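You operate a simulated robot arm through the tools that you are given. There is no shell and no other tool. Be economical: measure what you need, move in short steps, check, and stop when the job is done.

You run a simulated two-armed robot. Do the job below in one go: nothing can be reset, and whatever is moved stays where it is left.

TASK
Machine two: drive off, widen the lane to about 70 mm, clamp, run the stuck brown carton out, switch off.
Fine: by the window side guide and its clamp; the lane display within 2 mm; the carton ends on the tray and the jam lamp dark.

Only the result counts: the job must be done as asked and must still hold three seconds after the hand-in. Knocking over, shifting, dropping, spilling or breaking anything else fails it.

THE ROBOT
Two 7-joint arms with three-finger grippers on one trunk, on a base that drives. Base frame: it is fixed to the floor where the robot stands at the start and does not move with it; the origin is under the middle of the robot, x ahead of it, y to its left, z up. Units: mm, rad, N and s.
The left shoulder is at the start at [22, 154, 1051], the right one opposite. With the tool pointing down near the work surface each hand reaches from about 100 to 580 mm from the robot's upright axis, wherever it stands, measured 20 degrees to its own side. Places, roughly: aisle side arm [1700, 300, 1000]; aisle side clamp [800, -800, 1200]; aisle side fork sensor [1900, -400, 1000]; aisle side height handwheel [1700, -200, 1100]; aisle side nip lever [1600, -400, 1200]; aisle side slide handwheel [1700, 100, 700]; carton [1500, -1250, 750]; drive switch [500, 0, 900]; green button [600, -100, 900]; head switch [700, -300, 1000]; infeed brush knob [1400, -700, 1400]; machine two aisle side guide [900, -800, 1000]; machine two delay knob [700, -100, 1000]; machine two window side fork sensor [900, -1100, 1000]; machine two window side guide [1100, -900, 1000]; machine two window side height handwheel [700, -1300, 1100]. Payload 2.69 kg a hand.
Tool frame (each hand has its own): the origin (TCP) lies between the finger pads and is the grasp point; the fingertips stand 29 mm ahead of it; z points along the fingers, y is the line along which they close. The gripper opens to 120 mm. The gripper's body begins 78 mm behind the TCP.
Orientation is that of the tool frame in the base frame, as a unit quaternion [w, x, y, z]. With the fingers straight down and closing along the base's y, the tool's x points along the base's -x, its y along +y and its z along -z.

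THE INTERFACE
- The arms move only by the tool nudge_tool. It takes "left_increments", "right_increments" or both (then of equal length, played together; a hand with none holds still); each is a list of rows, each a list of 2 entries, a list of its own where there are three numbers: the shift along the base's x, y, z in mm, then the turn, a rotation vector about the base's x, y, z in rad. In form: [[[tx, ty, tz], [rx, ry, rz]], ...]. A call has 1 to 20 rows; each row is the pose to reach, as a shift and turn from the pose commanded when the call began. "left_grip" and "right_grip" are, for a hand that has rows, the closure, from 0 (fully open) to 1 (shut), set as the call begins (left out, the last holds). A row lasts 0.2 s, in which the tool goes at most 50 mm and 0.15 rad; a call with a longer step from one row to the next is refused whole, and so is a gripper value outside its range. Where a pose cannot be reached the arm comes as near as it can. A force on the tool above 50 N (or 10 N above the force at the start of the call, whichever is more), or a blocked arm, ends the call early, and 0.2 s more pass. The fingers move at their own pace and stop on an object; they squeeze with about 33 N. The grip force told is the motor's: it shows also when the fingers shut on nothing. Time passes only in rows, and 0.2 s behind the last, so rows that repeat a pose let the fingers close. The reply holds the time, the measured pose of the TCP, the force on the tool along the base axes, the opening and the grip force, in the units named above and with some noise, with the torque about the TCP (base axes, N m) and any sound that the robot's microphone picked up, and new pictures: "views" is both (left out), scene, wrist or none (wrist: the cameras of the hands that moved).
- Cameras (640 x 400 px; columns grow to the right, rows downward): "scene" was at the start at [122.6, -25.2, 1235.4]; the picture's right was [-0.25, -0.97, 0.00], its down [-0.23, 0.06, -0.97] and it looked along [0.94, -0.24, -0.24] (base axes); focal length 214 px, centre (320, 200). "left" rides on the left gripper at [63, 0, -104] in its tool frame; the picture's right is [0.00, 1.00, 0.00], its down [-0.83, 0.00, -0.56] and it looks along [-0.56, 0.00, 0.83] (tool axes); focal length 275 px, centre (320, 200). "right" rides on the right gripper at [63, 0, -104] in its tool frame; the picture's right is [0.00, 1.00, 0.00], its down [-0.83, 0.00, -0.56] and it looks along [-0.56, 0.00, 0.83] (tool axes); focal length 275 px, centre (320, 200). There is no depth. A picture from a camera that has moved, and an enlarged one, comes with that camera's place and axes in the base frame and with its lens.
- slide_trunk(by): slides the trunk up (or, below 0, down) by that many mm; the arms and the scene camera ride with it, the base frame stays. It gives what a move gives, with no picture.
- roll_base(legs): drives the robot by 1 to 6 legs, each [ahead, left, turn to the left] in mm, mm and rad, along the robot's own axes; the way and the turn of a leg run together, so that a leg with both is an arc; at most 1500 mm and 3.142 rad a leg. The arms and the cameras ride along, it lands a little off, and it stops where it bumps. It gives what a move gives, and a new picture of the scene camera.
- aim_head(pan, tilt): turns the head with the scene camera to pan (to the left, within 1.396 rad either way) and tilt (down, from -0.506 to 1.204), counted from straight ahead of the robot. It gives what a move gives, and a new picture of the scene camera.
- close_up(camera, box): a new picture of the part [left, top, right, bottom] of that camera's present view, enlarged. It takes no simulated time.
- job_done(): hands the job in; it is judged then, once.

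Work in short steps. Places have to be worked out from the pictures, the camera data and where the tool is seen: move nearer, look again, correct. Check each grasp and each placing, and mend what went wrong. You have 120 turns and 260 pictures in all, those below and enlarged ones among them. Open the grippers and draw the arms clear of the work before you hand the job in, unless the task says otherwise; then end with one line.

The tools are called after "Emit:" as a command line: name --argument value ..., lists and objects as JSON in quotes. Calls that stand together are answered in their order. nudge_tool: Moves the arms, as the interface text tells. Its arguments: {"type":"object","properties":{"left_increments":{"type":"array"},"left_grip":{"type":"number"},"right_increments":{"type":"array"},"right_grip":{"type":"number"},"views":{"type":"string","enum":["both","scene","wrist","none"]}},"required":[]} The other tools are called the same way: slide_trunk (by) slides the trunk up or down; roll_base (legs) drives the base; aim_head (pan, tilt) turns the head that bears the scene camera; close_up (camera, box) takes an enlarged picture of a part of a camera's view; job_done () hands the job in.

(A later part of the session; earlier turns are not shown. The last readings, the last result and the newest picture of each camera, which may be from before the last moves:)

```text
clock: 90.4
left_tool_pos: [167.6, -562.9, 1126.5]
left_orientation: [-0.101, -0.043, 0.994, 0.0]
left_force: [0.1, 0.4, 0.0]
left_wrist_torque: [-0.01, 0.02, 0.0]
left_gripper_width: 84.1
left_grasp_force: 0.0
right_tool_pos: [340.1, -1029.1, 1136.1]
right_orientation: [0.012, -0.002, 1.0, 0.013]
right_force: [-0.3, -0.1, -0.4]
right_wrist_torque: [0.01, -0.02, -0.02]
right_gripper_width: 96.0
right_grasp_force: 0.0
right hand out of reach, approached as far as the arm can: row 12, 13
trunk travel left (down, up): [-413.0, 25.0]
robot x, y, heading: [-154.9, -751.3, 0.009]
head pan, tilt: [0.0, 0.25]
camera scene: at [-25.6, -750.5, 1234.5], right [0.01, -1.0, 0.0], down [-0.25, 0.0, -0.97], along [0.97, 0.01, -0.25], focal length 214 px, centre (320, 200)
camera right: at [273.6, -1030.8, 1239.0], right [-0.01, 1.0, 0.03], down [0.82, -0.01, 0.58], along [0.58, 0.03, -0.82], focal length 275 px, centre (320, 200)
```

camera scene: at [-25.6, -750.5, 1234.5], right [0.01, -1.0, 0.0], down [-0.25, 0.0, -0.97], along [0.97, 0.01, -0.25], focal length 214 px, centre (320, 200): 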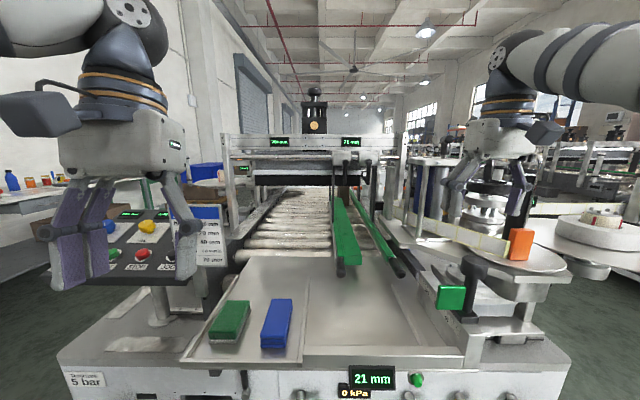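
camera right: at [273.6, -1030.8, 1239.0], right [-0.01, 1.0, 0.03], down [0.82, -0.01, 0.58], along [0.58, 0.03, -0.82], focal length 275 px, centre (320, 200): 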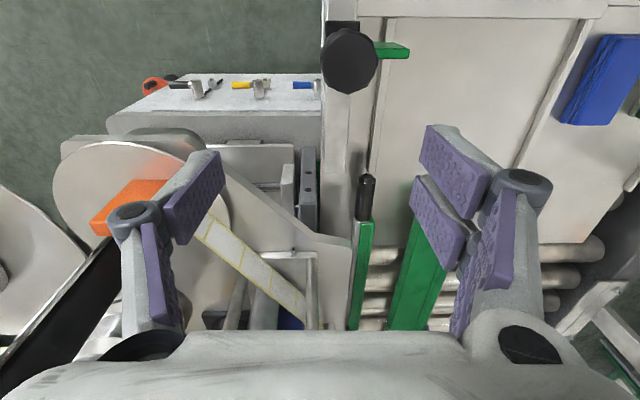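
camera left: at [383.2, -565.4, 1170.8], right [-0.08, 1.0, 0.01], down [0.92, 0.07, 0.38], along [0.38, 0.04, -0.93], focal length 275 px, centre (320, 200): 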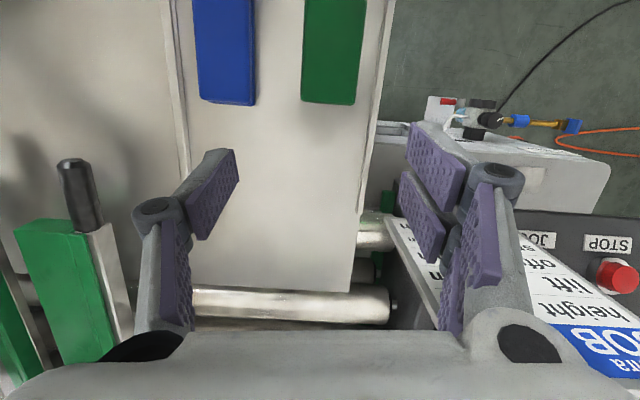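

The post's cap is at ≈[303,-1005], top z≈1042. Position the open fingers above it.

Emit:
nudge_tool --right_increments '[[[-18, 12, -15], [0, 0, 0]], [[-36, 24, -30], [0, 0, 0]], [[-36, 24, -50], [0, 0, 0]]]'

```text
clock: 91.2
left_tool_pos: [166.4, -563.6, 1126.2]
left_orientation: [-0.1, -0.043, 0.994, 0.0]
left_force: [0.4, 0.0, 0.7]
left_wrist_torque: [-0.01, 0.01, -0.01]
left_gripper_width: 84.2
left_grasp_force: 0.1
right_tool_pos: [302.9, -1006.9, 1086.2]
right_orientation: [-0.01, -0.001, 1.0, 0.013]
right_force: [0.4, -0.9, -0.7]
right_wrist_torque: [0.02, 0.01, 0.01]
right_gripper_width: 95.8
right_grasp_force: 0.0
trunk travel left (down, up): [-413.0, 25.0]
robot x, y, heading: [-153.0, -751.3, 0.013]
head pan, tilt: [0.0, 0.25]
camera scene: at [-25.7, -750.9, 1234.5], right [0.01, -1.0, 0.0], down [-0.25, 0.0, -0.97], along [0.97, 0.01, -0.25], focal length 214 px, centre (320, 200)
camera right: at [242.2, -1008.3, 1191.7], right [-0.01, 1.0, 0.03], down [0.84, -0.01, 0.54], along [0.54, 0.03, -0.84], focal length 275 px, centre (320, 200)
```

scene: 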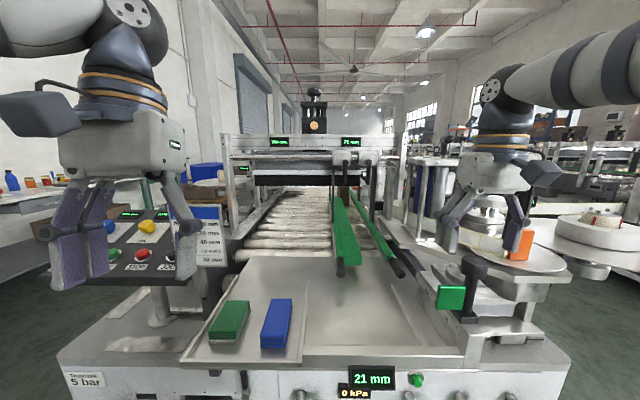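
right: 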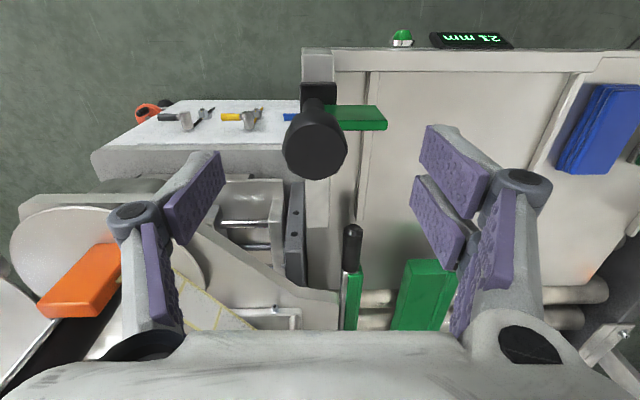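

Aligned. Descend to the cap and close.

Emit:
nudge_tool --right_increments '[[[-1, 1, -20], [0, 0, 0]], [[-2, 1, -40], [0, 0, 0]], [[-2, 1, -49], [0, 0, 0]]]' --views "none"

Emit:
nudge_tool --right_increments '[[[0, 0, 0], [0, 0, 0]], [[0, 0, 0], [0, 0, 0]], [[0, 0, 0], [0, 0, 0]]]' --right_grip 1.0 --views "wrist"

```text
clock: 92.0
left_tool_pos: [164.3, -563.1, 1126.8]
left_orientation: [-0.099, -0.042, 0.994, 0.001]
left_force: [0.2, 0.2, -0.3]
left_wrist_torque: [-0.01, 0.01, 0.02]
left_gripper_width: 84.0
left_grasp_force: 0.0
right_tool_pos: [299.9, -1005.5, 1037.6]
right_orientation: [-0.01, -0.002, 1.0, 0.013]
right_force: [-0.6, 0.7, 0.8]
right_wrist_torque: [0.0, 0.01, 0.0]
right_gripper_width: 95.8
right_grasp_force: 0.1
trunk travel left (down, up): [-413.0, 25.0]
robot x, y, heading: [-150.8, -754.1, 0.01]
head pan, tilt: [0.0, 0.25]
```

```text
clock: 92.8
left_tool_pos: [166.0, -563.3, 1127.8]
left_orientation: [-0.1, -0.043, 0.994, 0.001]
left_force: [0.4, -0.5, -0.6]
left_wrist_torque: [-0.02, 0.0, 0.0]
left_gripper_width: 84.0
left_grasp_force: 0.0
right_tool_pos: [299.6, -1007.7, 1037.5]
right_orientation: [-0.009, -0.001, 1.0, 0.013]
right_force: [1.3, -15.6, 5.1]
right_wrist_torque: [-1.08, -0.03, -0.21]
right_gripper_width: 36.7
right_grasp_force: 44.5
trunk travel left (down, up): [-413.0, 25.0]
robot x, y, heading: [-152.5, -751.4, 0.008]
head pan, tilt: [0.0, 0.25]
camera right: at [238.6, -1010.1, 1143.0], right [-0.01, 1.0, 0.03], down [0.84, -0.01, 0.54], along [0.54, 0.03, -0.84], focal length 275 px, centre (320, 200)
```

right: 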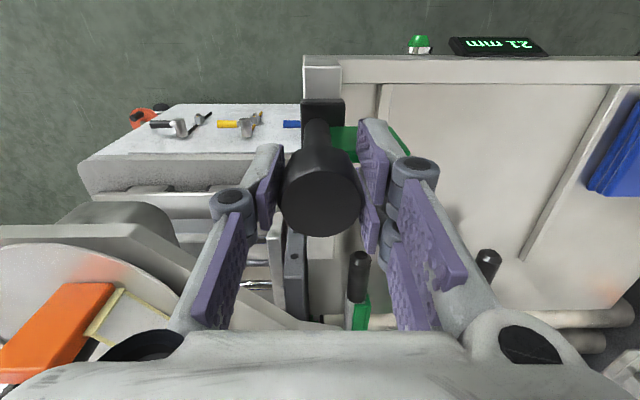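

Gripped (36.7 mm). Pull it toward me slowly, 21 mm.

Emit:
nudge_tool --right_increments '[[[-5, -2, 0], [0, 0, 0]], [[-10, -2, 0], [0, 0, 0]], [[-15, -2, 0], [0, 0, 0]], [[-19, -2, 0], [0, 0, 0]], [[-22, -2, 0], [0, 0, 0]]]'

Emit:
close_up --camera "scene" --box '[300, 300, 480, 400]'

```text
clock: 94.0
left_tool_pos: [167.6, -563.4, 1127.2]
left_orientation: [-0.1, -0.043, 0.994, 0.0]
left_force: [-0.9, -0.1, 0.6]
left_wrist_torque: [-0.06, -0.01, -0.01]
left_gripper_width: 84.2
left_grasp_force: 0.1
right_tool_pos: [278.6, -1008.9, 1037.1]
right_orientation: [-0.011, -0.002, 1.0, 0.015]
right_force: [3.3, -10.6, -3.5]
right_wrist_torque: [-0.75, 0.21, 0.06]
right_gripper_width: 36.6
right_grasp_force: 45.4
trunk travel left (down, up): [-413.0, 25.0]
robot x, y, heading: [-151.4, -749.4, 0.012]
head pan, tilt: [0.0, 0.25]
camera scene: at [-25.5, -751.9, 1234.5], right [0.01, -1.0, 0.0], down [-0.25, 0.0, -0.97], along [0.97, 0.01, -0.25], focal length 214 px, centre (320, 200)
camera right: at [217.7, -1010.5, 1143.2], right [-0.01, 1.0, 0.03], down [0.84, -0.01, 0.54], along [0.54, 0.03, -0.84], focal length 275 px, centre (320, 200)
```

scene: 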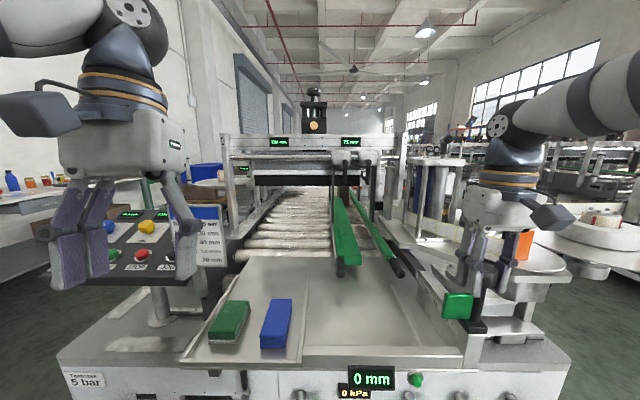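
right: 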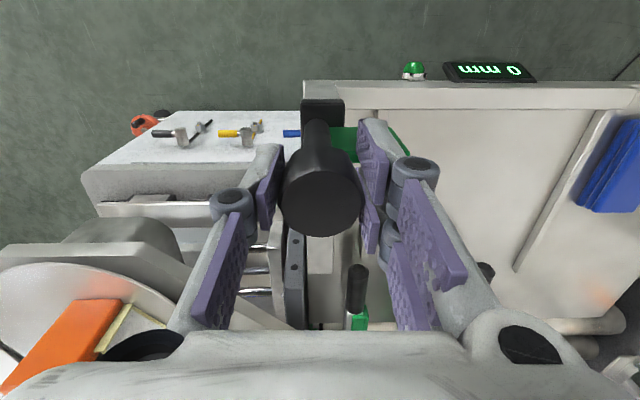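

```text
3.56 times, centred on (390, 350) of scene
camera zoom: at [-25.5, -751.9, 1234.5], right [0.01, -1.0, 0.0], down [-0.25, 0.0, -0.97], along [0.97, 0.01, -0.25], focal length 763 px, centre (71, -333)
```

zoom: 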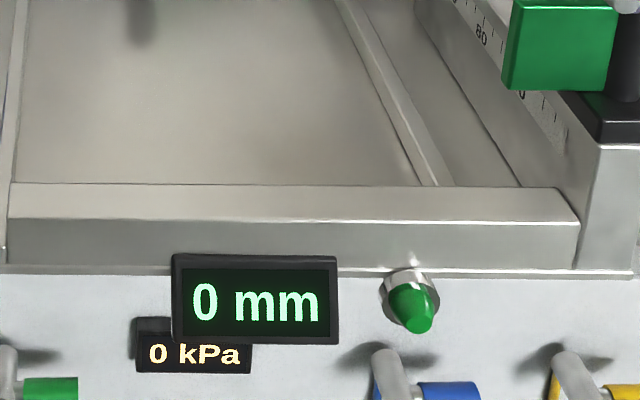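

The gauge is back at 0 mm. Release, raise, and stow the right hand, then return to the panel.

Emit:
nudge_tool --right_increments '[[[0, 0, 0], [0, 0, 0]], [[0, 0, 0], [0, 0, 0]], [[0, 0, 30], [0, 0, 0]], [[0, 0, 75], [0, 0, 0]], [[-30, 20, 110], [0, 0, 0]], [[-70, 50, 140], [0, 0, 0]], [[-110, 60, 150], [0, 0, 0]]]' --right_grip 0.2 --views "none"

Emit:
roll_base --legs '[[0, 755, 0], [140, 0, 0]]'

Emit:
aim_head --pan -0.25 --tilt 0.4

```text
refused: row 5 steps farther than a row can; nothing moved
```

```text
clock: 95.0
left_tool_pos: [165.4, -551.9, 1126.6]
left_orientation: [-0.101, -0.041, 0.994, 0.001]
left_force: [0.5, 0.5, 0.3]
left_wrist_torque: [0.0, 0.02, 0.01]
left_gripper_width: 84.2
left_grasp_force: 0.0
right_tool_pos: [278.6, -1007.9, 1037.5]
right_orientation: [-0.009, 0.004, 1.0, 0.002]
right_force: [2.7, -9.9, -5.2]
right_wrist_torque: [-0.84, -0.23, -0.12]
right_gripper_width: 36.2
right_grasp_force: 44.9
trunk travel left (down, up): [-413.0, 25.0]
robot x, y, heading: [-156.2, -735.2, 0.011]
head pan, tilt: [0.0, 0.25]
stopped in leg 1: the force on the tool passed its limit at 58 N (the readings are from after the stop); the commanded pose is now the measured one
camera scene: at [-25.6, -740.3, 1234.5], right [0.01, -1.0, 0.0], down [-0.25, 0.0, -0.97], along [0.97, 0.01, -0.25], focal length 214 px, centre (320, 200)
```

scene: 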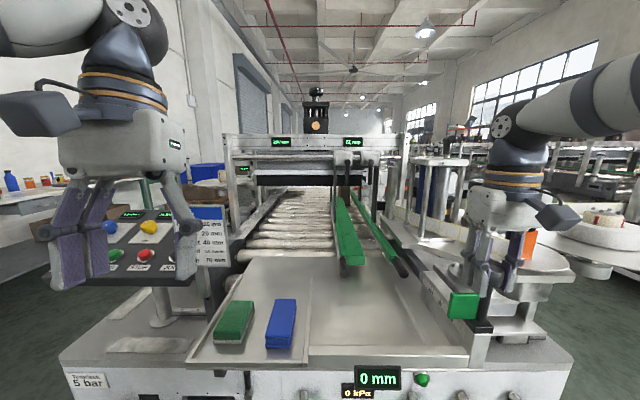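

```text
clock: 95.8
left_tool_pos: [166.4, -553.3, 1127.1]
left_orientation: [-0.101, -0.042, 0.994, 0.002]
left_force: [-0.4, -0.1, -0.1]
left_wrist_torque: [0.0, 0.0, 0.01]
left_gripper_width: 83.9
left_grasp_force: 0.0
right_tool_pos: [278.5, -1008.1, 1036.1]
right_orientation: [-0.009, 0.003, 1.0, 0.004]
right_force: [3.5, -17.2, -5.7]
right_wrist_torque: [-0.52, 0.1, -0.19]
right_gripper_width: 36.4
right_grasp_force: 44.9
trunk travel left (down, up): [-413.0, 25.0]
robot x, y, heading: [-149.6, -740.7, 0.006]
head pan, tilt: [-0.25, 0.4]
camera scene: at [-29.0, -764.5, 1220.5], right [-0.24, -0.97, 0.0], down [-0.38, 0.09, -0.92], along [0.89, -0.22, -0.39], focal length 214 px, centre (320, 200)
```

scene: 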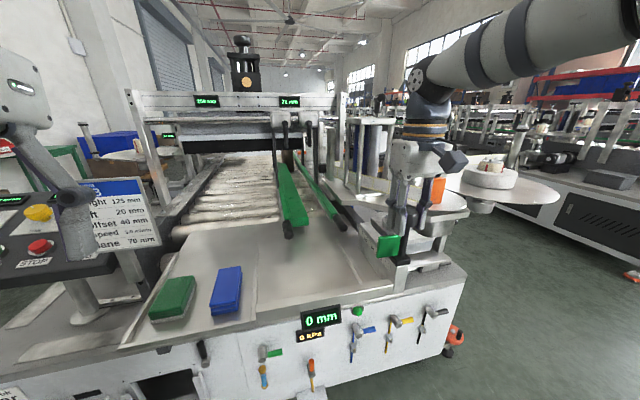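

The release call was refused but the base moved ~12 mm before the force stop; the gauge still reads 0. Now release and raise properly.

Emit:
nudge_tool --right_increments '[[[0, 0, 0], [0, 0, 0]], [[0, 0, 0], [0, 0, 0]], [[0, 0, 30], [0, 0, 0]], [[0, 0, 70], [0, 0, 0]], [[-20, 10, 105], [0, 0, 0]], [[-50, 30, 130], [0, 0, 0]], [[-85, 45, 145], [0, 0, 0]], [[-115, 60, 150], [0, 0, 0]]]' --right_grip 0.2

Emit:
close_up --camera "scene" --box '[270, 200, 470, 360]'

```text
clock: 97.6
left_tool_pos: [165.5, -551.9, 1126.4]
left_orientation: [-0.099, -0.041, 0.994, 0.002]
left_force: [0.3, -0.5, 0.5]
left_wrist_torque: [0.02, -0.02, -0.01]
left_gripper_width: 83.6
left_grasp_force: 0.0
right_tool_pos: [162.4, -946.3, 1187.7]
right_orientation: [-0.009, 0.005, 1.0, 0.004]
right_force: [0.2, 0.6, -0.4]
right_wrist_torque: [-0.02, 0.01, 0.02]
right_gripper_width: 96.1
right_grasp_force: 0.1
trunk travel left (down, up): [-413.0, 25.0]
robot x, y, heading: [-150.1, -736.7, 0.009]
head pan, tilt: [-0.25, 0.4]
camera scene: at [-30.2, -761.9, 1220.7], right [-0.24, -0.97, 0.0], down [-0.38, 0.09, -0.92], along [0.89, -0.22, -0.39], focal length 214 px, centre (320, 200)
camera right: at [100.8, -945.2, 1293.3], right [0.0, 1.0, 0.01], down [0.84, -0.01, 0.54], along [0.54, 0.0, -0.84], focal length 275 px, centre (320, 200)
```

scene: 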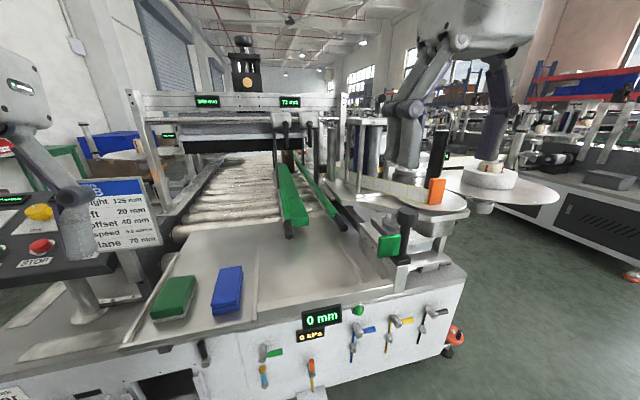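
right: 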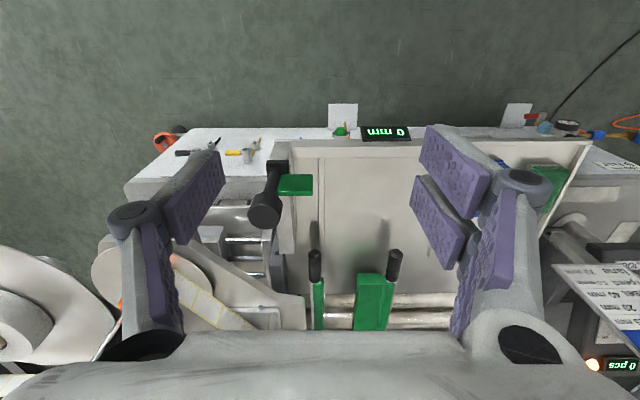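

```text
2.50 times, centred on (370, 280) of scene
camera zoom: at [-30.2, -761.9, 1220.7], right [-0.24, -0.97, 0.0], down [-0.38, 0.09, -0.92], along [0.89, -0.22, -0.39], focal length 536 px, centre (195, 0)
```

zoom: 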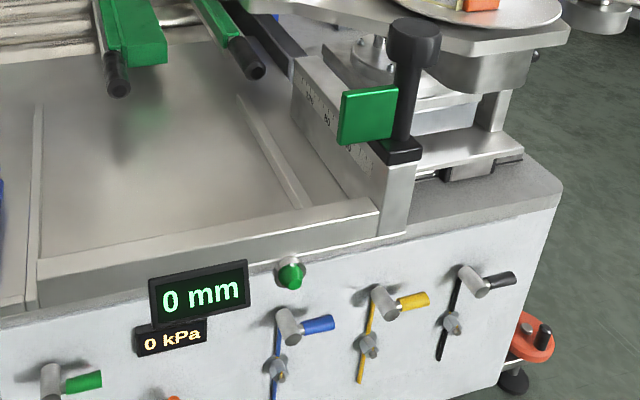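

Gauge is restored. Check the lane display once more.

Emit:
close_up --camera "scene" --box '[180, 80, 350, 180]'

Emit:
roll_base --legs '[[0, 740, 0], [140, 0, 0]]'

```text
3.76 times, centred on (265, 130) of scene
camera zoom: at [-30.2, -761.9, 1220.7], right [-0.24, -0.97, 0.0], down [-0.38, 0.09, -0.92], along [0.89, -0.22, -0.39], focal length 807 px, centre (527, 464)
```

zoom: 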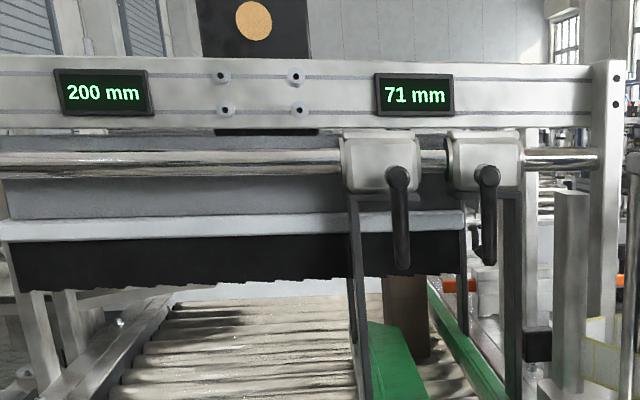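

```text
clock: 104.6
left_tool_pos: [291.1, 191.3, 1127.4]
left_orientation: [-0.101, -0.048, 0.994, 0.0]
left_force: [0.4, 0.0, -0.2]
left_wrist_torque: [-0.01, 0.02, 0.0]
left_gripper_width: 84.2
left_grasp_force: 0.0
right_tool_pos: [295.0, -202.8, 1186.4]
right_orientation: [-0.009, -0.004, 1.0, 0.004]
right_force: [0.8, -0.7, -0.2]
right_wrist_torque: [0.03, 0.03, -0.01]
right_gripper_width: 95.9
right_grasp_force: 0.0
trunk travel left (down, up): [-413.0, 25.0]
robot x, y, heading: [-21.1, -3.0, 0.027]
head pan, tilt: [-0.25, 0.4]
camera scene: at [98.8, -22.6, 1220.6], right [-0.22, -0.97, 0.0], down [-0.38, 0.09, -0.92], along [0.9, -0.21, -0.39], focal length 214 px, centre (320, 200)
```

scene: 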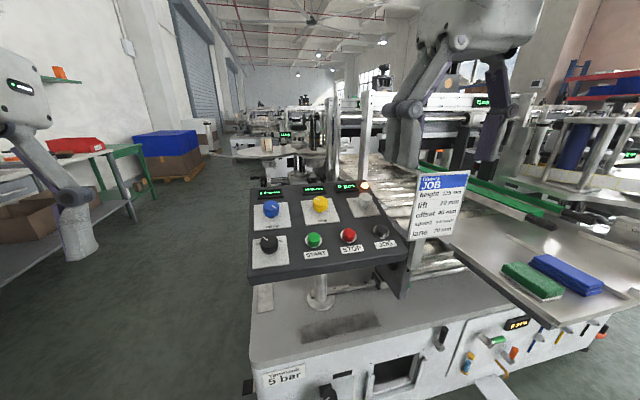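

Lane 71 mm holds. Now at the panel: move 25 mm ahead and bring the left hand over the drive switch, tilted to the panel.

Emit:
roll_base --legs '[[25, 0, -0.02]]'

Emit:
nudge_tool --left_increments '[[[28, -27, -5], [0.004, -0.084, -0.014]], [[57, -54, -15], [0.008, -0.168, -0.028]], [[86, -81, -30], [0.012, -0.253, -0.041]], [[115, -108, -50], [0.016, -0.337, -0.055]], [[145, -135, -75], [0.02, -0.421, -0.069]], [[175, -162, -100], [0.024, -0.506, -0.083]], [[205, -190, -125], [0.0285, -0.59, -0.0966]]]' --left_grip 0.25 --views "wrist"

```text
clock: 105.4
left_tool_pos: [320.1, 183.9, 1126.5]
left_orientation: [-0.099, -0.038, 0.994, 0.001]
left_force: [0.8, 0.8, 0.6]
left_wrist_torque: [-0.02, 0.04, -0.03]
left_gripper_width: 83.9
left_grasp_force: 0.0
right_tool_pos: [314.5, -210.9, 1186.9]
right_orientation: [-0.01, 0.006, 1.0, 0.004]
right_force: [0.6, -0.5, 0.2]
right_wrist_torque: [-0.01, 0.0, 0.03]
right_gripper_width: 96.0
right_grasp_force: 0.1
trunk travel left (down, up): [-413.0, 25.0]
robot x, y, heading: [-1.6, -2.2, 0.001]
head pan, tilt: [-0.25, 0.4]
camera scene: at [122.5, -25.0, 1220.7], right [-0.25, -0.97, 0.0], down [-0.38, 0.1, -0.92], along [0.89, -0.23, -0.39], focal length 214 px, centre (320, 200)
```

scene: 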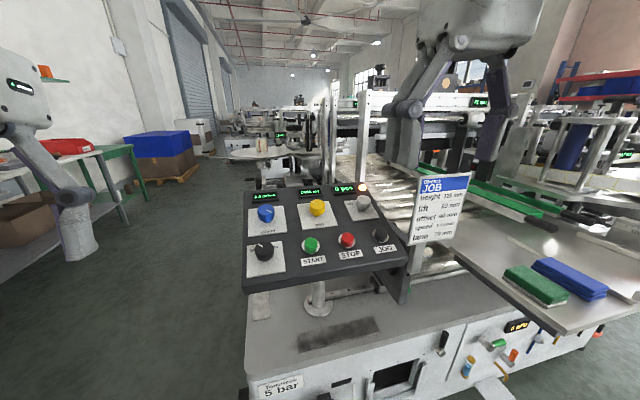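

```text
clock: 107.0
left_tool_pos: [523.9, -5.1, 1002.2]
left_orientation: [0.194, 0.009, 0.981, 0.009]
left_force: [0.2, 0.8, -0.4]
left_wrist_torque: [0.01, 0.01, -0.02]
left_gripper_width: 89.7
left_grasp_force: 0.1
right_tool_pos: [314.0, -210.2, 1187.3]
right_orientation: [-0.009, 0.005, 1.0, 0.004]
right_force: [0.1, 1.1, -0.1]
right_wrist_torque: [0.01, 0.04, 0.02]
right_gripper_width: 95.9
right_grasp_force: 0.0
trunk travel left (down, up): [-413.0, 25.0]
robot x, y, heading: [-4.1, 0.5, 0.002]
head pan, tilt: [-0.25, 0.4]
camera left: at [425.2, -4.7, 1074.8], right [0.02, 1.0, 0.02], down [0.56, -0.03, 0.83], along [0.83, 0.0, -0.56], focal length 275 px, centre (320, 200)
```

left: 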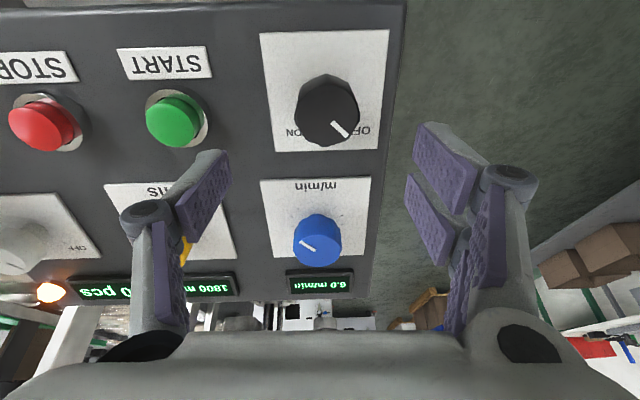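

Pointer at OFF. Rotate the hand +0.7 rad about the normal, then descend around the knob.

Emit:
nudge_tool --left_increments '[[[0, 2, 0], [-0.054, 0, 0.129]], [[0, 4, 0], [-0.107, 0, 0.259]], [[0, 6, 0], [-0.161, 0, 0.388]], [[0, 6, 0], [-0.214, 0, 0.518]], [[0, 6, 0], [-0.268, 0, 0.647]], [[8, 6, -24], [-0.268, 0, 0.647]], [[16, 6, -48], [-0.268, 0, 0.647]], [[23, 6, -72], [-0.268, 0, 0.647]], [[23, 6, -72], [-0.268, 0, 0.647]]]' --views "wrist"

Emit:
nudge_tool --left_increments '[[[0, 0, 0], [0, 0, 0]], [[0, 0, 0], [0, 0, 0]], [[0, 0, 0], [0, 0, 0]]]' --left_grip 1.0 --views "wrist"

```text
clock: 109.0
left_tool_pos: [547.9, 0.4, 930.7]
left_orientation: [0.182, -0.327, 0.925, -0.059]
left_force: [0.3, 0.4, 0.1]
left_wrist_torque: [-0.01, 0.03, -0.02]
left_gripper_width: 90.1
left_grasp_force: 0.0
right_tool_pos: [313.5, -210.2, 1186.0]
right_orientation: [-0.008, 0.006, 1.0, 0.004]
right_force: [0.3, 0.2, -0.2]
right_wrist_torque: [0.04, 0.02, 0.04]
right_gripper_width: 95.9
right_grasp_force: 0.1
trunk travel left (down, up): [-413.0, 25.0]
robot x, y, heading: [-2.0, 0.8, -0.0]
head pan, tilt: [-0.25, 0.4]
camera left: at [463.1, -38.8, 1008.7], right [-0.58, 0.78, -0.23], down [0.39, 0.51, 0.76], along [0.71, 0.35, -0.61], focal length 275 px, centre (320, 200)
```

left: 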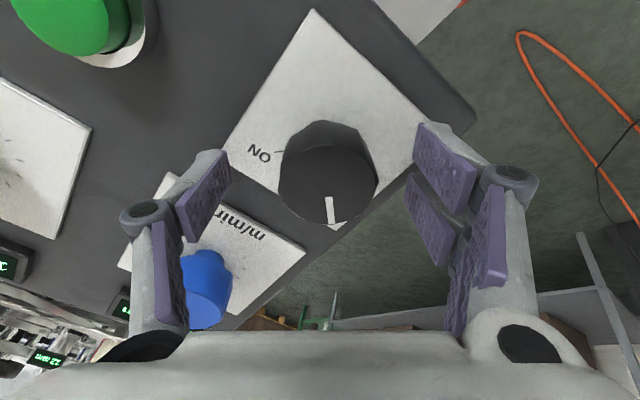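

```text
clock: 109.8
left_tool_pos: [547.0, 3.3, 929.1]
left_orientation: [0.179, -0.329, 0.926, -0.057]
left_force: [-14.1, 15.7, -5.8]
left_wrist_torque: [0.72, 0.15, 0.03]
left_gripper_width: 40.6
left_grasp_force: 44.6
right_tool_pos: [312.9, -207.2, 1187.3]
right_orientation: [-0.008, 0.006, 1.0, 0.004]
right_force: [0.1, -0.3, -0.9]
right_wrist_torque: [0.0, -0.01, -0.03]
right_gripper_width: 96.0
right_grasp_force: 0.1
trunk travel left (down, up): [-413.0, 25.0]
robot x, y, heading: [-0.7, -1.1, -0.002]
head pan, tilt: [-0.25, 0.4]
camera left: at [461.9, -36.3, 1007.8], right [-0.58, 0.78, -0.22], down [0.4, 0.51, 0.76], along [0.71, 0.36, -0.61], focal length 275 px, centre (320, 200)
```

left: 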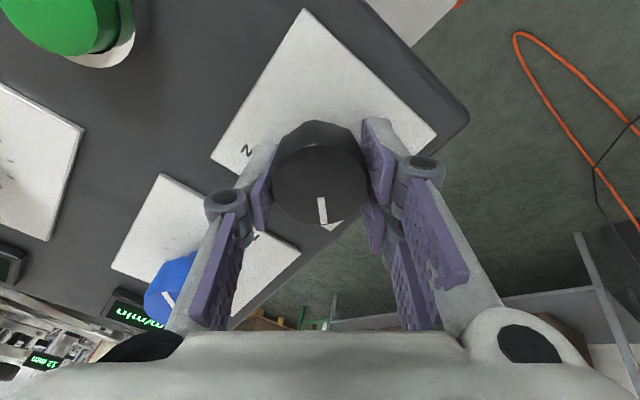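

Gripped. Turn clockwise to ON.

Emit:
nudge_tool --left_increments '[[[-2, 3, 0], [0.054, 0, -0.131]], [[-2, 3, 0], [0.109, 0, -0.262]], [[-2, 3, 0], [0.163, 0, -0.394]], [[-2, 3, 0], [0.218, 0, -0.525]], [[-2, 3, 0], [0.272, 0, -0.656]], [[-2, 3, 0], [0.326, 0, -0.787]], [[-2, 3, 0], [0.381, 0, -0.918]], [[-2, 3, 0], [0.435, 0, -1.05]], [[-2, 3, 0], [0.49, 0, -1.181]], [[-2, 3, 0], [0.544, 0, -1.312]]]'

```text
clock: 112.0
left_tool_pos: [545.2, -3.9, 929.5]
left_orientation: [0.186, 0.356, 0.913, 0.075]
left_force: [4.6, -37.2, -0.8]
left_wrist_torque: [-1.39, 0.18, -0.37]
left_gripper_width: 40.7
left_grasp_force: 45.1
right_tool_pos: [313.8, -214.6, 1186.1]
right_orientation: [-0.009, 0.007, 1.0, 0.006]
right_force: [-0.1, 0.3, 0.4]
right_wrist_torque: [0.01, 0.02, -0.02]
right_gripper_width: 96.0
right_grasp_force: 0.0
trunk travel left (down, up): [-413.0, 25.0]
robot x, y, heading: [-3.1, -0.6, 0.005]
head pan, tilt: [-0.25, 0.4]
camera scene: at [122.5, -29.2, 1220.5], right [-0.25, -0.97, 0.0], down [-0.38, 0.1, -0.92], along [0.89, -0.22, -0.39], focal length 214 px, centre (320, 200)
camera left: at [461.8, 39.5, 1008.3], right [0.63, 0.73, 0.27], down [0.34, -0.57, 0.75], along [0.7, -0.37, -0.61], focal length 275 px, centre (320, 200)
```

scene: 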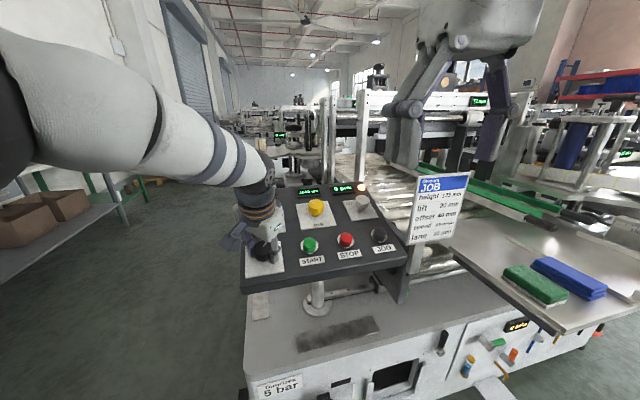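
left: 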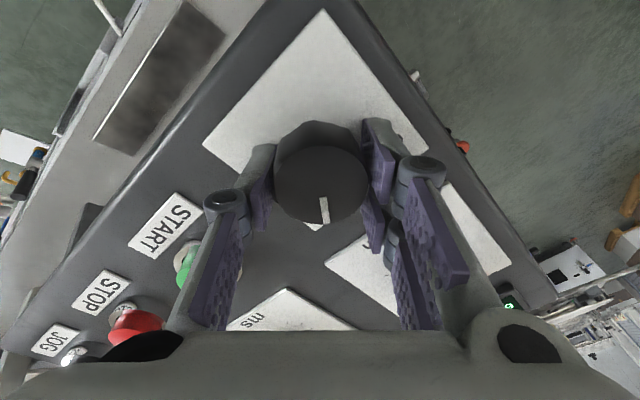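

Turned. Open the fingers slightly but stay around the knob, and check the pointer.

Emit:
nudge_tool --left_increments '[[[0, 0, 0], [0, 0, 0]], [[0, 0, 0], [0, 0, 0]], [[-19, 0, 46], [0, 0, 0]]]' --left_grip 0.35 --views "wrist"

Emit:
close_up --camera "left" --box '[200, 80, 440, 230]'

Emit:
close_up --camera "scene" --box '[240, 170, 420, 280]'

```text
clock: 112.8
left_tool_pos: [522.5, 4.0, 979.6]
left_orientation: [0.184, 0.353, 0.914, 0.079]
left_force: [-0.7, -0.3, -0.3]
left_wrist_torque: [0.03, -0.02, 0.03]
left_gripper_width: 78.3
left_grasp_force: 0.2
right_tool_pos: [311.6, -209.3, 1187.5]
right_orientation: [-0.008, 0.006, 1.0, 0.004]
right_force: [0.1, -0.7, -0.5]
right_wrist_torque: [-0.03, -0.04, -0.02]
right_gripper_width: 95.7
right_grasp_force: 0.0
trunk travel left (down, up): [-413.0, 25.0]
robot x, y, heading: [2.2, 2.9, 0.003]
head pan, tilt: [-0.25, 0.4]
camera left: at [439.7, 46.2, 1057.4], right [0.62, 0.73, 0.27], down [0.35, -0.57, 0.74], along [0.7, -0.37, -0.61], focal length 275 px, centre (320, 200)
```

left: 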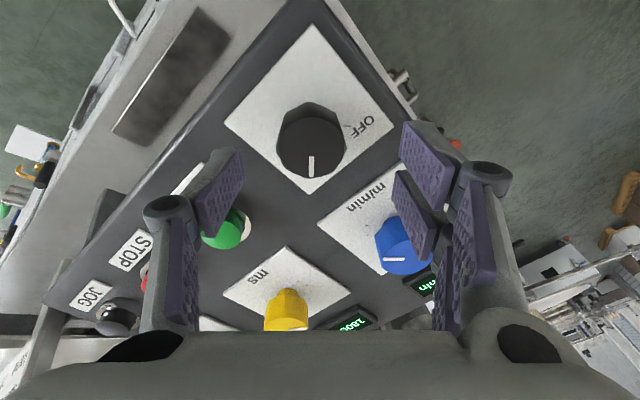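

```text
2.67 times, centred on (320, 155) of left
camera zoom: at [439.7, 46.2, 1057.4], right [0.62, 0.73, 0.27], down [0.35, -0.57, 0.74], along [0.7, -0.37, -0.61], focal length 734 px, centre (320, 320)
```

zoom: 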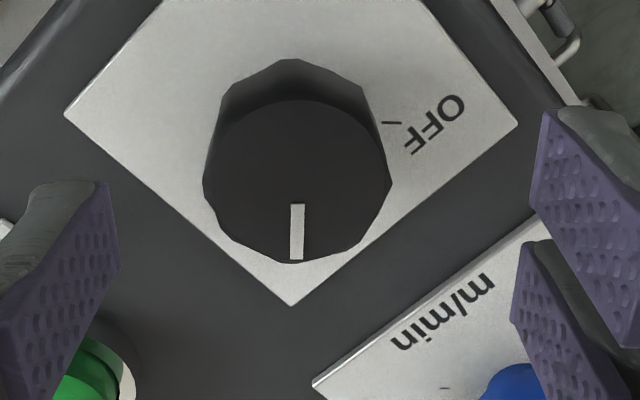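

```text
3.56 times, centred on (330, 225) of scene
camera zoom: at [120.3, -24.9, 1221.1], right [-0.24, -0.97, 0.0], down [-0.38, 0.1, -0.92], along [0.89, -0.23, -0.39], focal length 763 px, centre (284, 111)
```

zoom: 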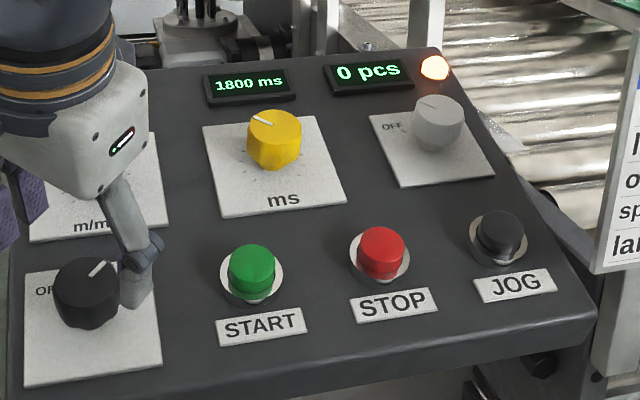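

Drive is ON. Next, START at ≈[545,-107,922]: I level the left hand's yaw, close it and move above that button.

Emit:
nudge_tool --left_increments '[[[-5, -15, 15], [-0.054, 0, 0.129]], [[-8, -40, 22], [-0.107, 0, 0.259]], [[-8, -65, 22], [-0.161, 0, 0.388]], [[-5, -90, 15], [-0.214, 0, 0.518]], [[0, -108, 5], [-0.268, 0, 0.647]], [[0, -108, 0], [-0.279, 0, 0.674]]]' --left_grip 1.0

```text
clock: 114.2
left_tool_pos: [531.8, -98.9, 982.1]
left_orientation: [0.197, -0.004, 0.98, 0.005]
left_force: [0.2, 0.0, 0.8]
left_wrist_torque: [-0.03, 0.01, 0.04]
left_gripper_width: 0.0
left_grasp_force: 28.5
right_tool_pos: [311.9, -209.9, 1187.3]
right_orientation: [-0.008, 0.006, 1.0, 0.004]
right_force: [-0.7, -0.2, 0.4]
right_wrist_torque: [-0.01, -0.01, 0.02]
right_gripper_width: 95.7
right_grasp_force: 0.0
trunk travel left (down, up): [-413.0, 25.0]
robot x, y, heading: [2.2, 1.3, 0.0]
head pan, tilt: [-0.25, 0.4]
camera scene: at [121.7, -24.9, 1220.7], right [-0.24, -0.97, 0.0], down [-0.38, 0.1, -0.92], along [0.89, -0.23, -0.39], focal length 214 px, centre (320, 200)
camera left: at [432.7, -99.1, 1053.7], right [-0.01, 1.0, 0.01], down [0.55, 0.0, 0.83], along [0.83, 0.01, -0.55], focal length 275 px, centre (320, 200)
```

scene: 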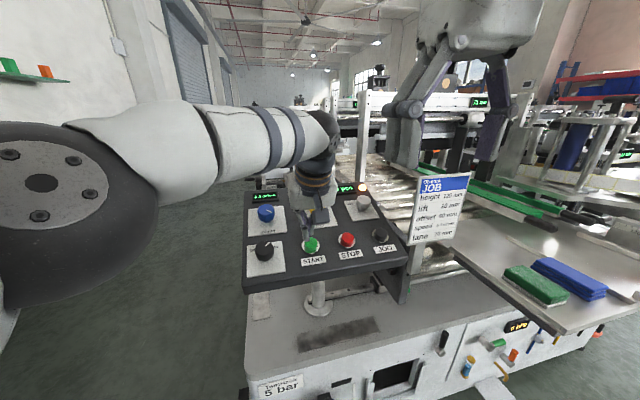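
left: 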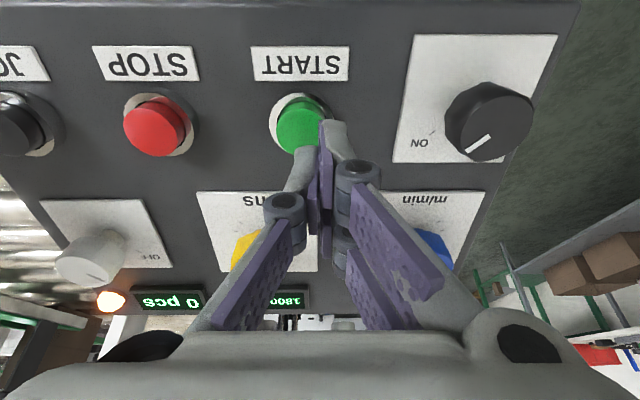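

Button at ≈[547,-109,922]. Align and press along the normal, then back off.

Emit:
nudge_tool --left_increments '[[[0, -10, 0], [0, 0, 0]], [[2, -10, -16], [0, 0, 0]], [[4, -10, -30], [0, 0, 0]], [[5, -10, -35], [0, 0, 0]], [[7, -10, -40], [0, 0, 0]], [[9, -10, -44], [0, 0, 0]]]'

```text
clock: 115.6
left_tool_pos: [535.3, -113.6, 934.5]
left_orientation: [0.198, 0.004, 0.98, 0.009]
left_force: [-1.8, 3.8, 15.5]
left_wrist_torque: [0.08, -0.14, 0.07]
left_gripper_width: 6.3
left_grasp_force: 28.5
right_tool_pos: [311.7, -208.9, 1188.1]
right_orientation: [-0.009, 0.005, 1.0, 0.004]
right_force: [-0.6, -0.7, 0.2]
right_wrist_torque: [-0.03, -0.03, 0.02]
right_gripper_width: 96.0
right_grasp_force: 0.0
trunk travel left (down, up): [-413.0, 25.0]
robot x, y, heading: [1.3, -2.6, 0.001]
head pan, tilt: [-0.25, 0.4]
heard: click
camera scene: at [120.2, -24.1, 1221.2], right [-0.24, -0.97, 0.0], down [-0.38, 0.09, -0.92], along [0.89, -0.23, -0.39], focal length 214 px, centre (320, 200)
camera left: at [435.7, -113.4, 1006.1], right [0.01, 1.0, 0.02], down [0.55, -0.02, 0.83], along [0.83, 0.0, -0.55], focal length 275 px, centre (320, 200)
```

scene: 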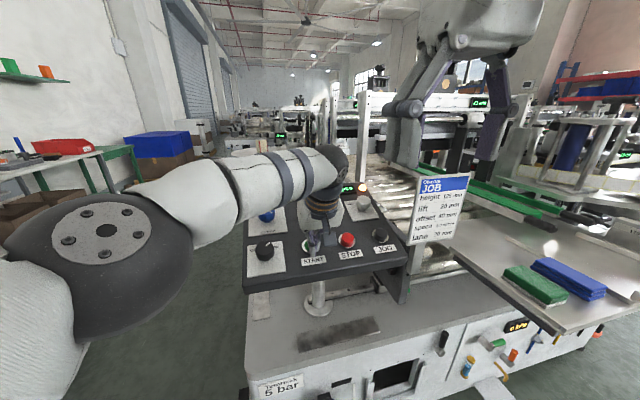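
left: 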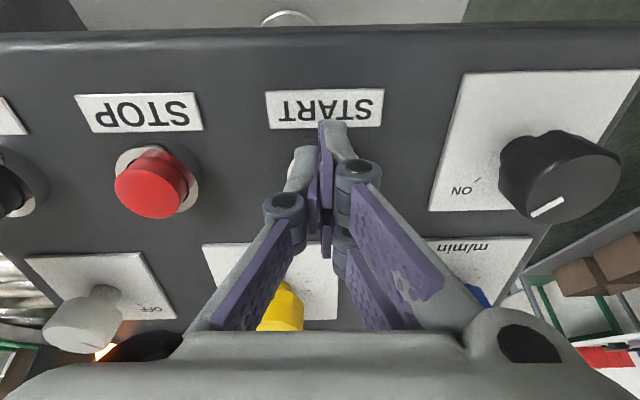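

Click heard. Back off and look at the lane.

Emit:
nudge_tool --left_increments '[[[-4, 0, 12], [0, 0, 0]], [[-12, 0, 35], [0, 0, 0]], [[-20, 0, 55], [0, 0, 0]], [[-20, 0, 55], [0, 0, 0]]]' --views "scene"

Emit:
close_up --camera "scene" --box '[320, 90, 600, 280]'

```text
clock: 116.6
left_tool_pos: [519.5, -106.8, 989.3]
left_orientation: [0.193, -0.004, 0.981, 0.006]
left_force: [-0.2, -0.4, -0.1]
left_wrist_torque: [0.0, 0.05, 0.01]
left_gripper_width: 0.0
left_grasp_force: 28.4
right_tool_pos: [313.0, -209.9, 1187.7]
right_orientation: [-0.009, 0.006, 1.0, 0.004]
right_force: [-0.9, -0.1, 0.1]
right_wrist_torque: [-0.01, 0.01, 0.01]
right_gripper_width: 96.3
right_grasp_force: 0.0
trunk travel left (down, up): [-413.0, 25.0]
robot x, y, heading: [0.3, 0.4, 0.004]
head pan, tilt: [-0.25, 0.4]
camera scene: at [122.2, -24.9, 1220.5], right [-0.24, -0.97, 0.0], down [-0.38, 0.1, -0.92], along [0.89, -0.23, -0.39], focal length 214 px, centre (320, 200)
```

scene: 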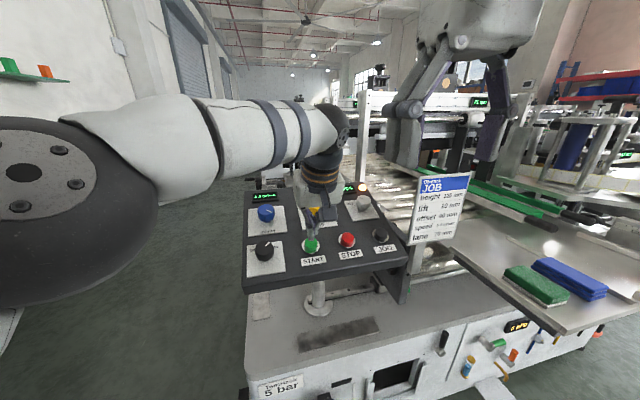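

```text
2.11 times, centred on (460, 185) of scene
camera zoom: at [122.2, -24.9, 1220.5], right [-0.24, -0.97, 0.0], down [-0.38, 0.1, -0.92], along [0.89, -0.23, -0.39], focal length 452 px, centre (25, 232)
```

zoom: 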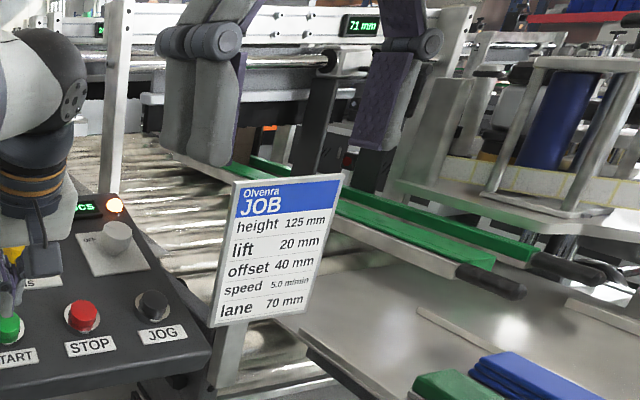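

Move the left hand back over the drive knob (rotated for the OFF turn) while it runs, and turn the head to the lane.

Emit:
nudge_tool --left_increments '[[[0, 20, 10], [0.054, 0, -0.129]], [[0, 45, 15], [0.107, 0, -0.259]], [[0, 70, 15], [0.161, 0, -0.388]], [[0, 95, 15], [0.214, 0, -0.518]], [[2, 110, 10], [0.268, 0, -0.647]], [[2, 110, 10], [0.268, 0, -0.647]]]' --left_grip 0.25 --views "none"

Emit:
aim_head --pan -0.75 --tilt 0.35

```text
clock: 118.0
left_tool_pos: [515.9, -3.8, 997.7]
left_orientation: [0.184, 0.343, 0.918, 0.075]
left_force: [-0.1, 0.3, -0.5]
left_wrist_torque: [-0.02, 0.0, 0.02]
left_gripper_width: 90.2
left_grasp_force: 0.1
right_tool_pos: [313.1, -211.0, 1187.1]
right_orientation: [-0.009, 0.006, 1.0, 0.004]
right_force: [-0.2, 0.3, 0.9]
right_wrist_torque: [-0.03, 0.02, -0.01]
right_gripper_width: 96.0
right_grasp_force: 0.0
trunk travel left (down, up): [-413.0, 25.0]
robot x, y, heading: [-1.1, -0.4, -0.0]
head pan, tilt: [-0.25, 0.4]
```

```text
clock: 119.0
left_tool_pos: [516.6, -4.3, 996.6]
left_orientation: [0.184, 0.341, 0.919, 0.074]
left_force: [0.2, -0.7, 0.6]
left_wrist_torque: [-0.03, -0.03, 0.0]
left_gripper_width: 90.2
left_grasp_force: 0.0
right_tool_pos: [313.9, -209.5, 1187.6]
right_orientation: [-0.009, 0.005, 1.0, 0.005]
right_force: [-0.1, -0.3, 0.7]
right_wrist_torque: [0.02, 0.04, 0.04]
right_gripper_width: 95.7
right_grasp_force: 0.2
trunk travel left (down, up): [-413.0, 25.0]
robot x, y, heading: [-2.2, 0.9, 0.009]
head pan, tilt: [-0.75, 0.351]
camera scene: at [100.5, -65.5, 1225.2], right [-0.68, -0.73, 0.0], down [-0.25, 0.23, -0.94], along [0.69, -0.64, -0.34], focal length 214 px, centre (320, 200)
```

scene: 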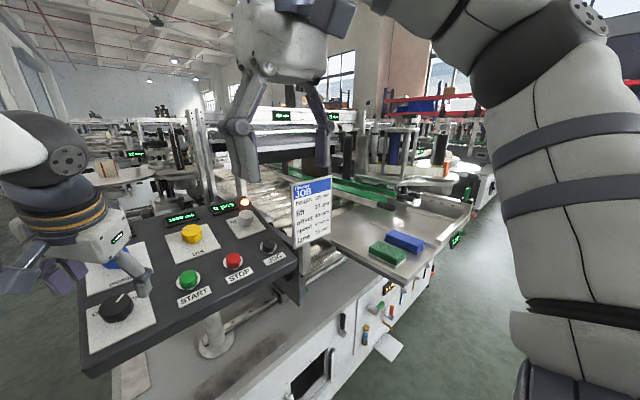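

Emit:
close_up --camera "scene" --box '[220, 130, 460, 280]'

Emit:
close_up --camera "scene" --box '[80, 190, 300, 330]'

```text
2.67 times, centred on (340, 205) of scene
camera zoom: at [100.5, -65.5, 1225.2], right [-0.68, -0.73, 0.0], down [-0.25, 0.23, -0.94], along [0.69, -0.64, -0.34], focal length 572 px, centre (267, 187)
```

zoom: 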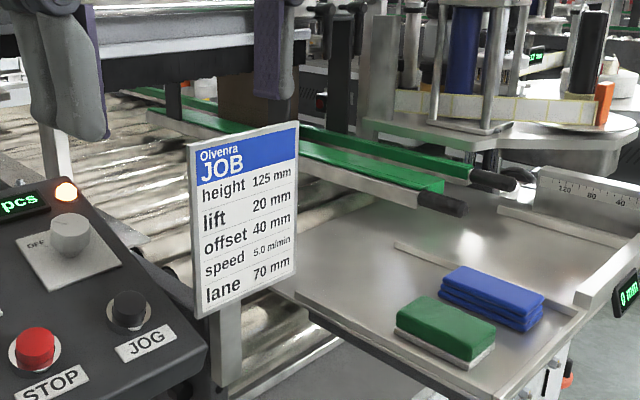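

```text
2.86 times, centred on (190, 260) of scene
camera zoom: at [100.5, -65.5, 1225.2], right [-0.68, -0.73, 0.0], down [-0.25, 0.23, -0.94], along [0.69, -0.64, -0.34], focal length 613 px, centre (691, 29)
```

zoom: 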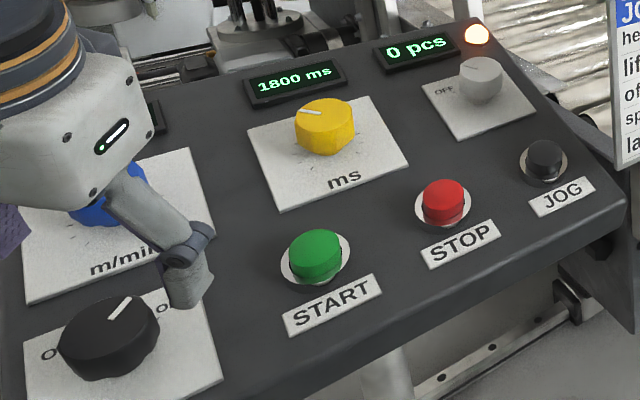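

A brown carton shows behind the card. Wait 2 s and see if it advances.

Emit:
nudge_tool --left_increments '[[[0, 0, 0], [0, 0, 0]], [[0, 0, 0], [0, 0, 0]], [[0, 0, 0], [0, 0, 0]], [[0, 0, 0], [0, 0, 0]], [[0, 0, 0], [0, 0, 0]], [[0, 0, 0], [0, 0, 0]], [[0, 0, 0], [0, 0, 0]], [[0, 0, 0], [0, 0, 0]], [[0, 0, 0], [0, 0, 0]], [[0, 0, 0], [0, 0, 0]]]' --views "none"

Emit:
close_up --camera "scene" --box '[220, 130, 460, 280]'

```text
clock: 121.2
left_tool_pos: [517.9, -4.0, 996.7]
left_orientation: [0.184, 0.34, 0.919, 0.075]
left_force: [0.5, -0.1, -0.3]
left_wrist_torque: [-0.01, 0.0, -0.01]
left_gripper_width: 90.1
left_grasp_force: 0.0
right_tool_pos: [312.8, -210.7, 1187.6]
right_orientation: [-0.008, 0.006, 1.0, 0.004]
right_force: [-0.3, 0.0, 0.9]
right_wrist_torque: [0.03, 0.03, -0.04]
right_gripper_width: 96.0
right_grasp_force: 0.1
trunk travel left (down, up): [-413.0, 25.0]
robot x, y, heading: [-2.6, -2.1, 0.002]
head pan, tilt: [-0.75, 0.351]
```

```text
2.67 times, centred on (340, 205) of scene
camera zoom: at [100.4, -65.6, 1225.2], right [-0.68, -0.73, 0.0], down [-0.25, 0.23, -0.94], along [0.69, -0.64, -0.34], focal length 572 px, centre (267, 187)
```

zoom: 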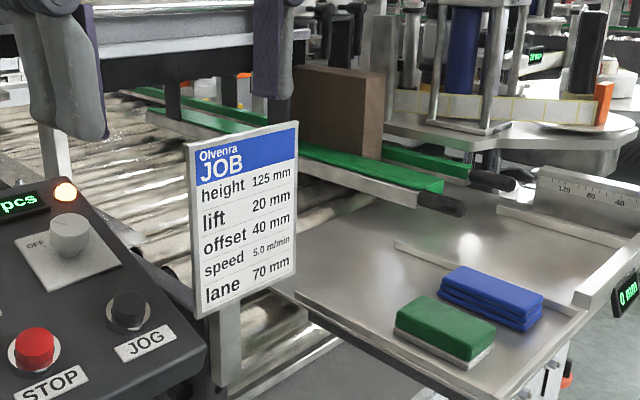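

The carton is moving out nicely. Keep waiting.

Emit:
nudge_tool --left_increments '[[[0, 0, 0], [0, 0, 0]], [[0, 0, 0], [0, 0, 0]], [[0, 0, 0], [0, 0, 0]], [[0, 0, 0], [0, 0, 0]], [[0, 0, 0], [0, 0, 0]], [[0, 0, 0], [0, 0, 0]], [[0, 0, 0], [0, 0, 0]], [[0, 0, 0], [0, 0, 0]], [[0, 0, 0], [0, 0, 0]], [[0, 0, 0], [0, 0, 0]], [[0, 0, 0], [0, 0, 0]], [[0, 0, 0], [0, 0, 0]]]' --views "none"

Emit:
close_up --camera "scene" --box '[220, 130, 460, 280]'

```text
clock: 123.8
left_tool_pos: [516.8, -4.0, 996.7]
left_orientation: [0.185, 0.34, 0.919, 0.076]
left_force: [-0.9, -0.5, -0.3]
left_wrist_torque: [0.0, -0.01, -0.03]
left_gripper_width: 89.7
left_grasp_force: 0.1
right_tool_pos: [313.4, -209.7, 1187.1]
right_orientation: [-0.008, 0.005, 1.0, 0.004]
right_force: [0.0, -0.1, 0.8]
right_wrist_torque: [0.04, 0.0, 0.01]
right_gripper_width: 96.0
right_grasp_force: 0.1
trunk travel left (down, up): [-413.0, 25.0]
robot x, y, heading: [3.2, 1.2, 0.002]
head pan, tilt: [-0.75, 0.351]
```

```text
2.67 times, centred on (340, 205) of scene
camera zoom: at [100.4, -65.6, 1225.2], right [-0.68, -0.73, 0.0], down [-0.25, 0.23, -0.94], along [0.69, -0.64, -0.34], focal length 572 px, centre (267, 187)
```

zoom: 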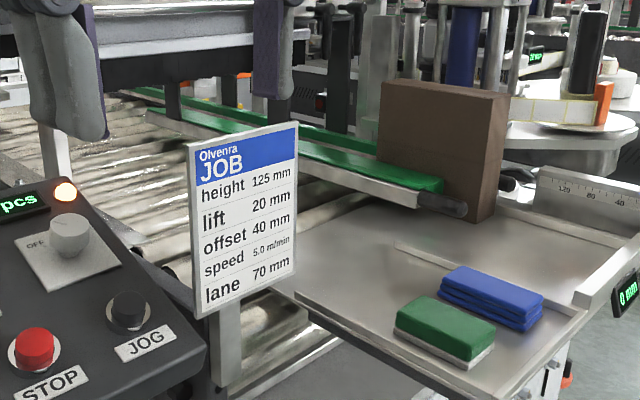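

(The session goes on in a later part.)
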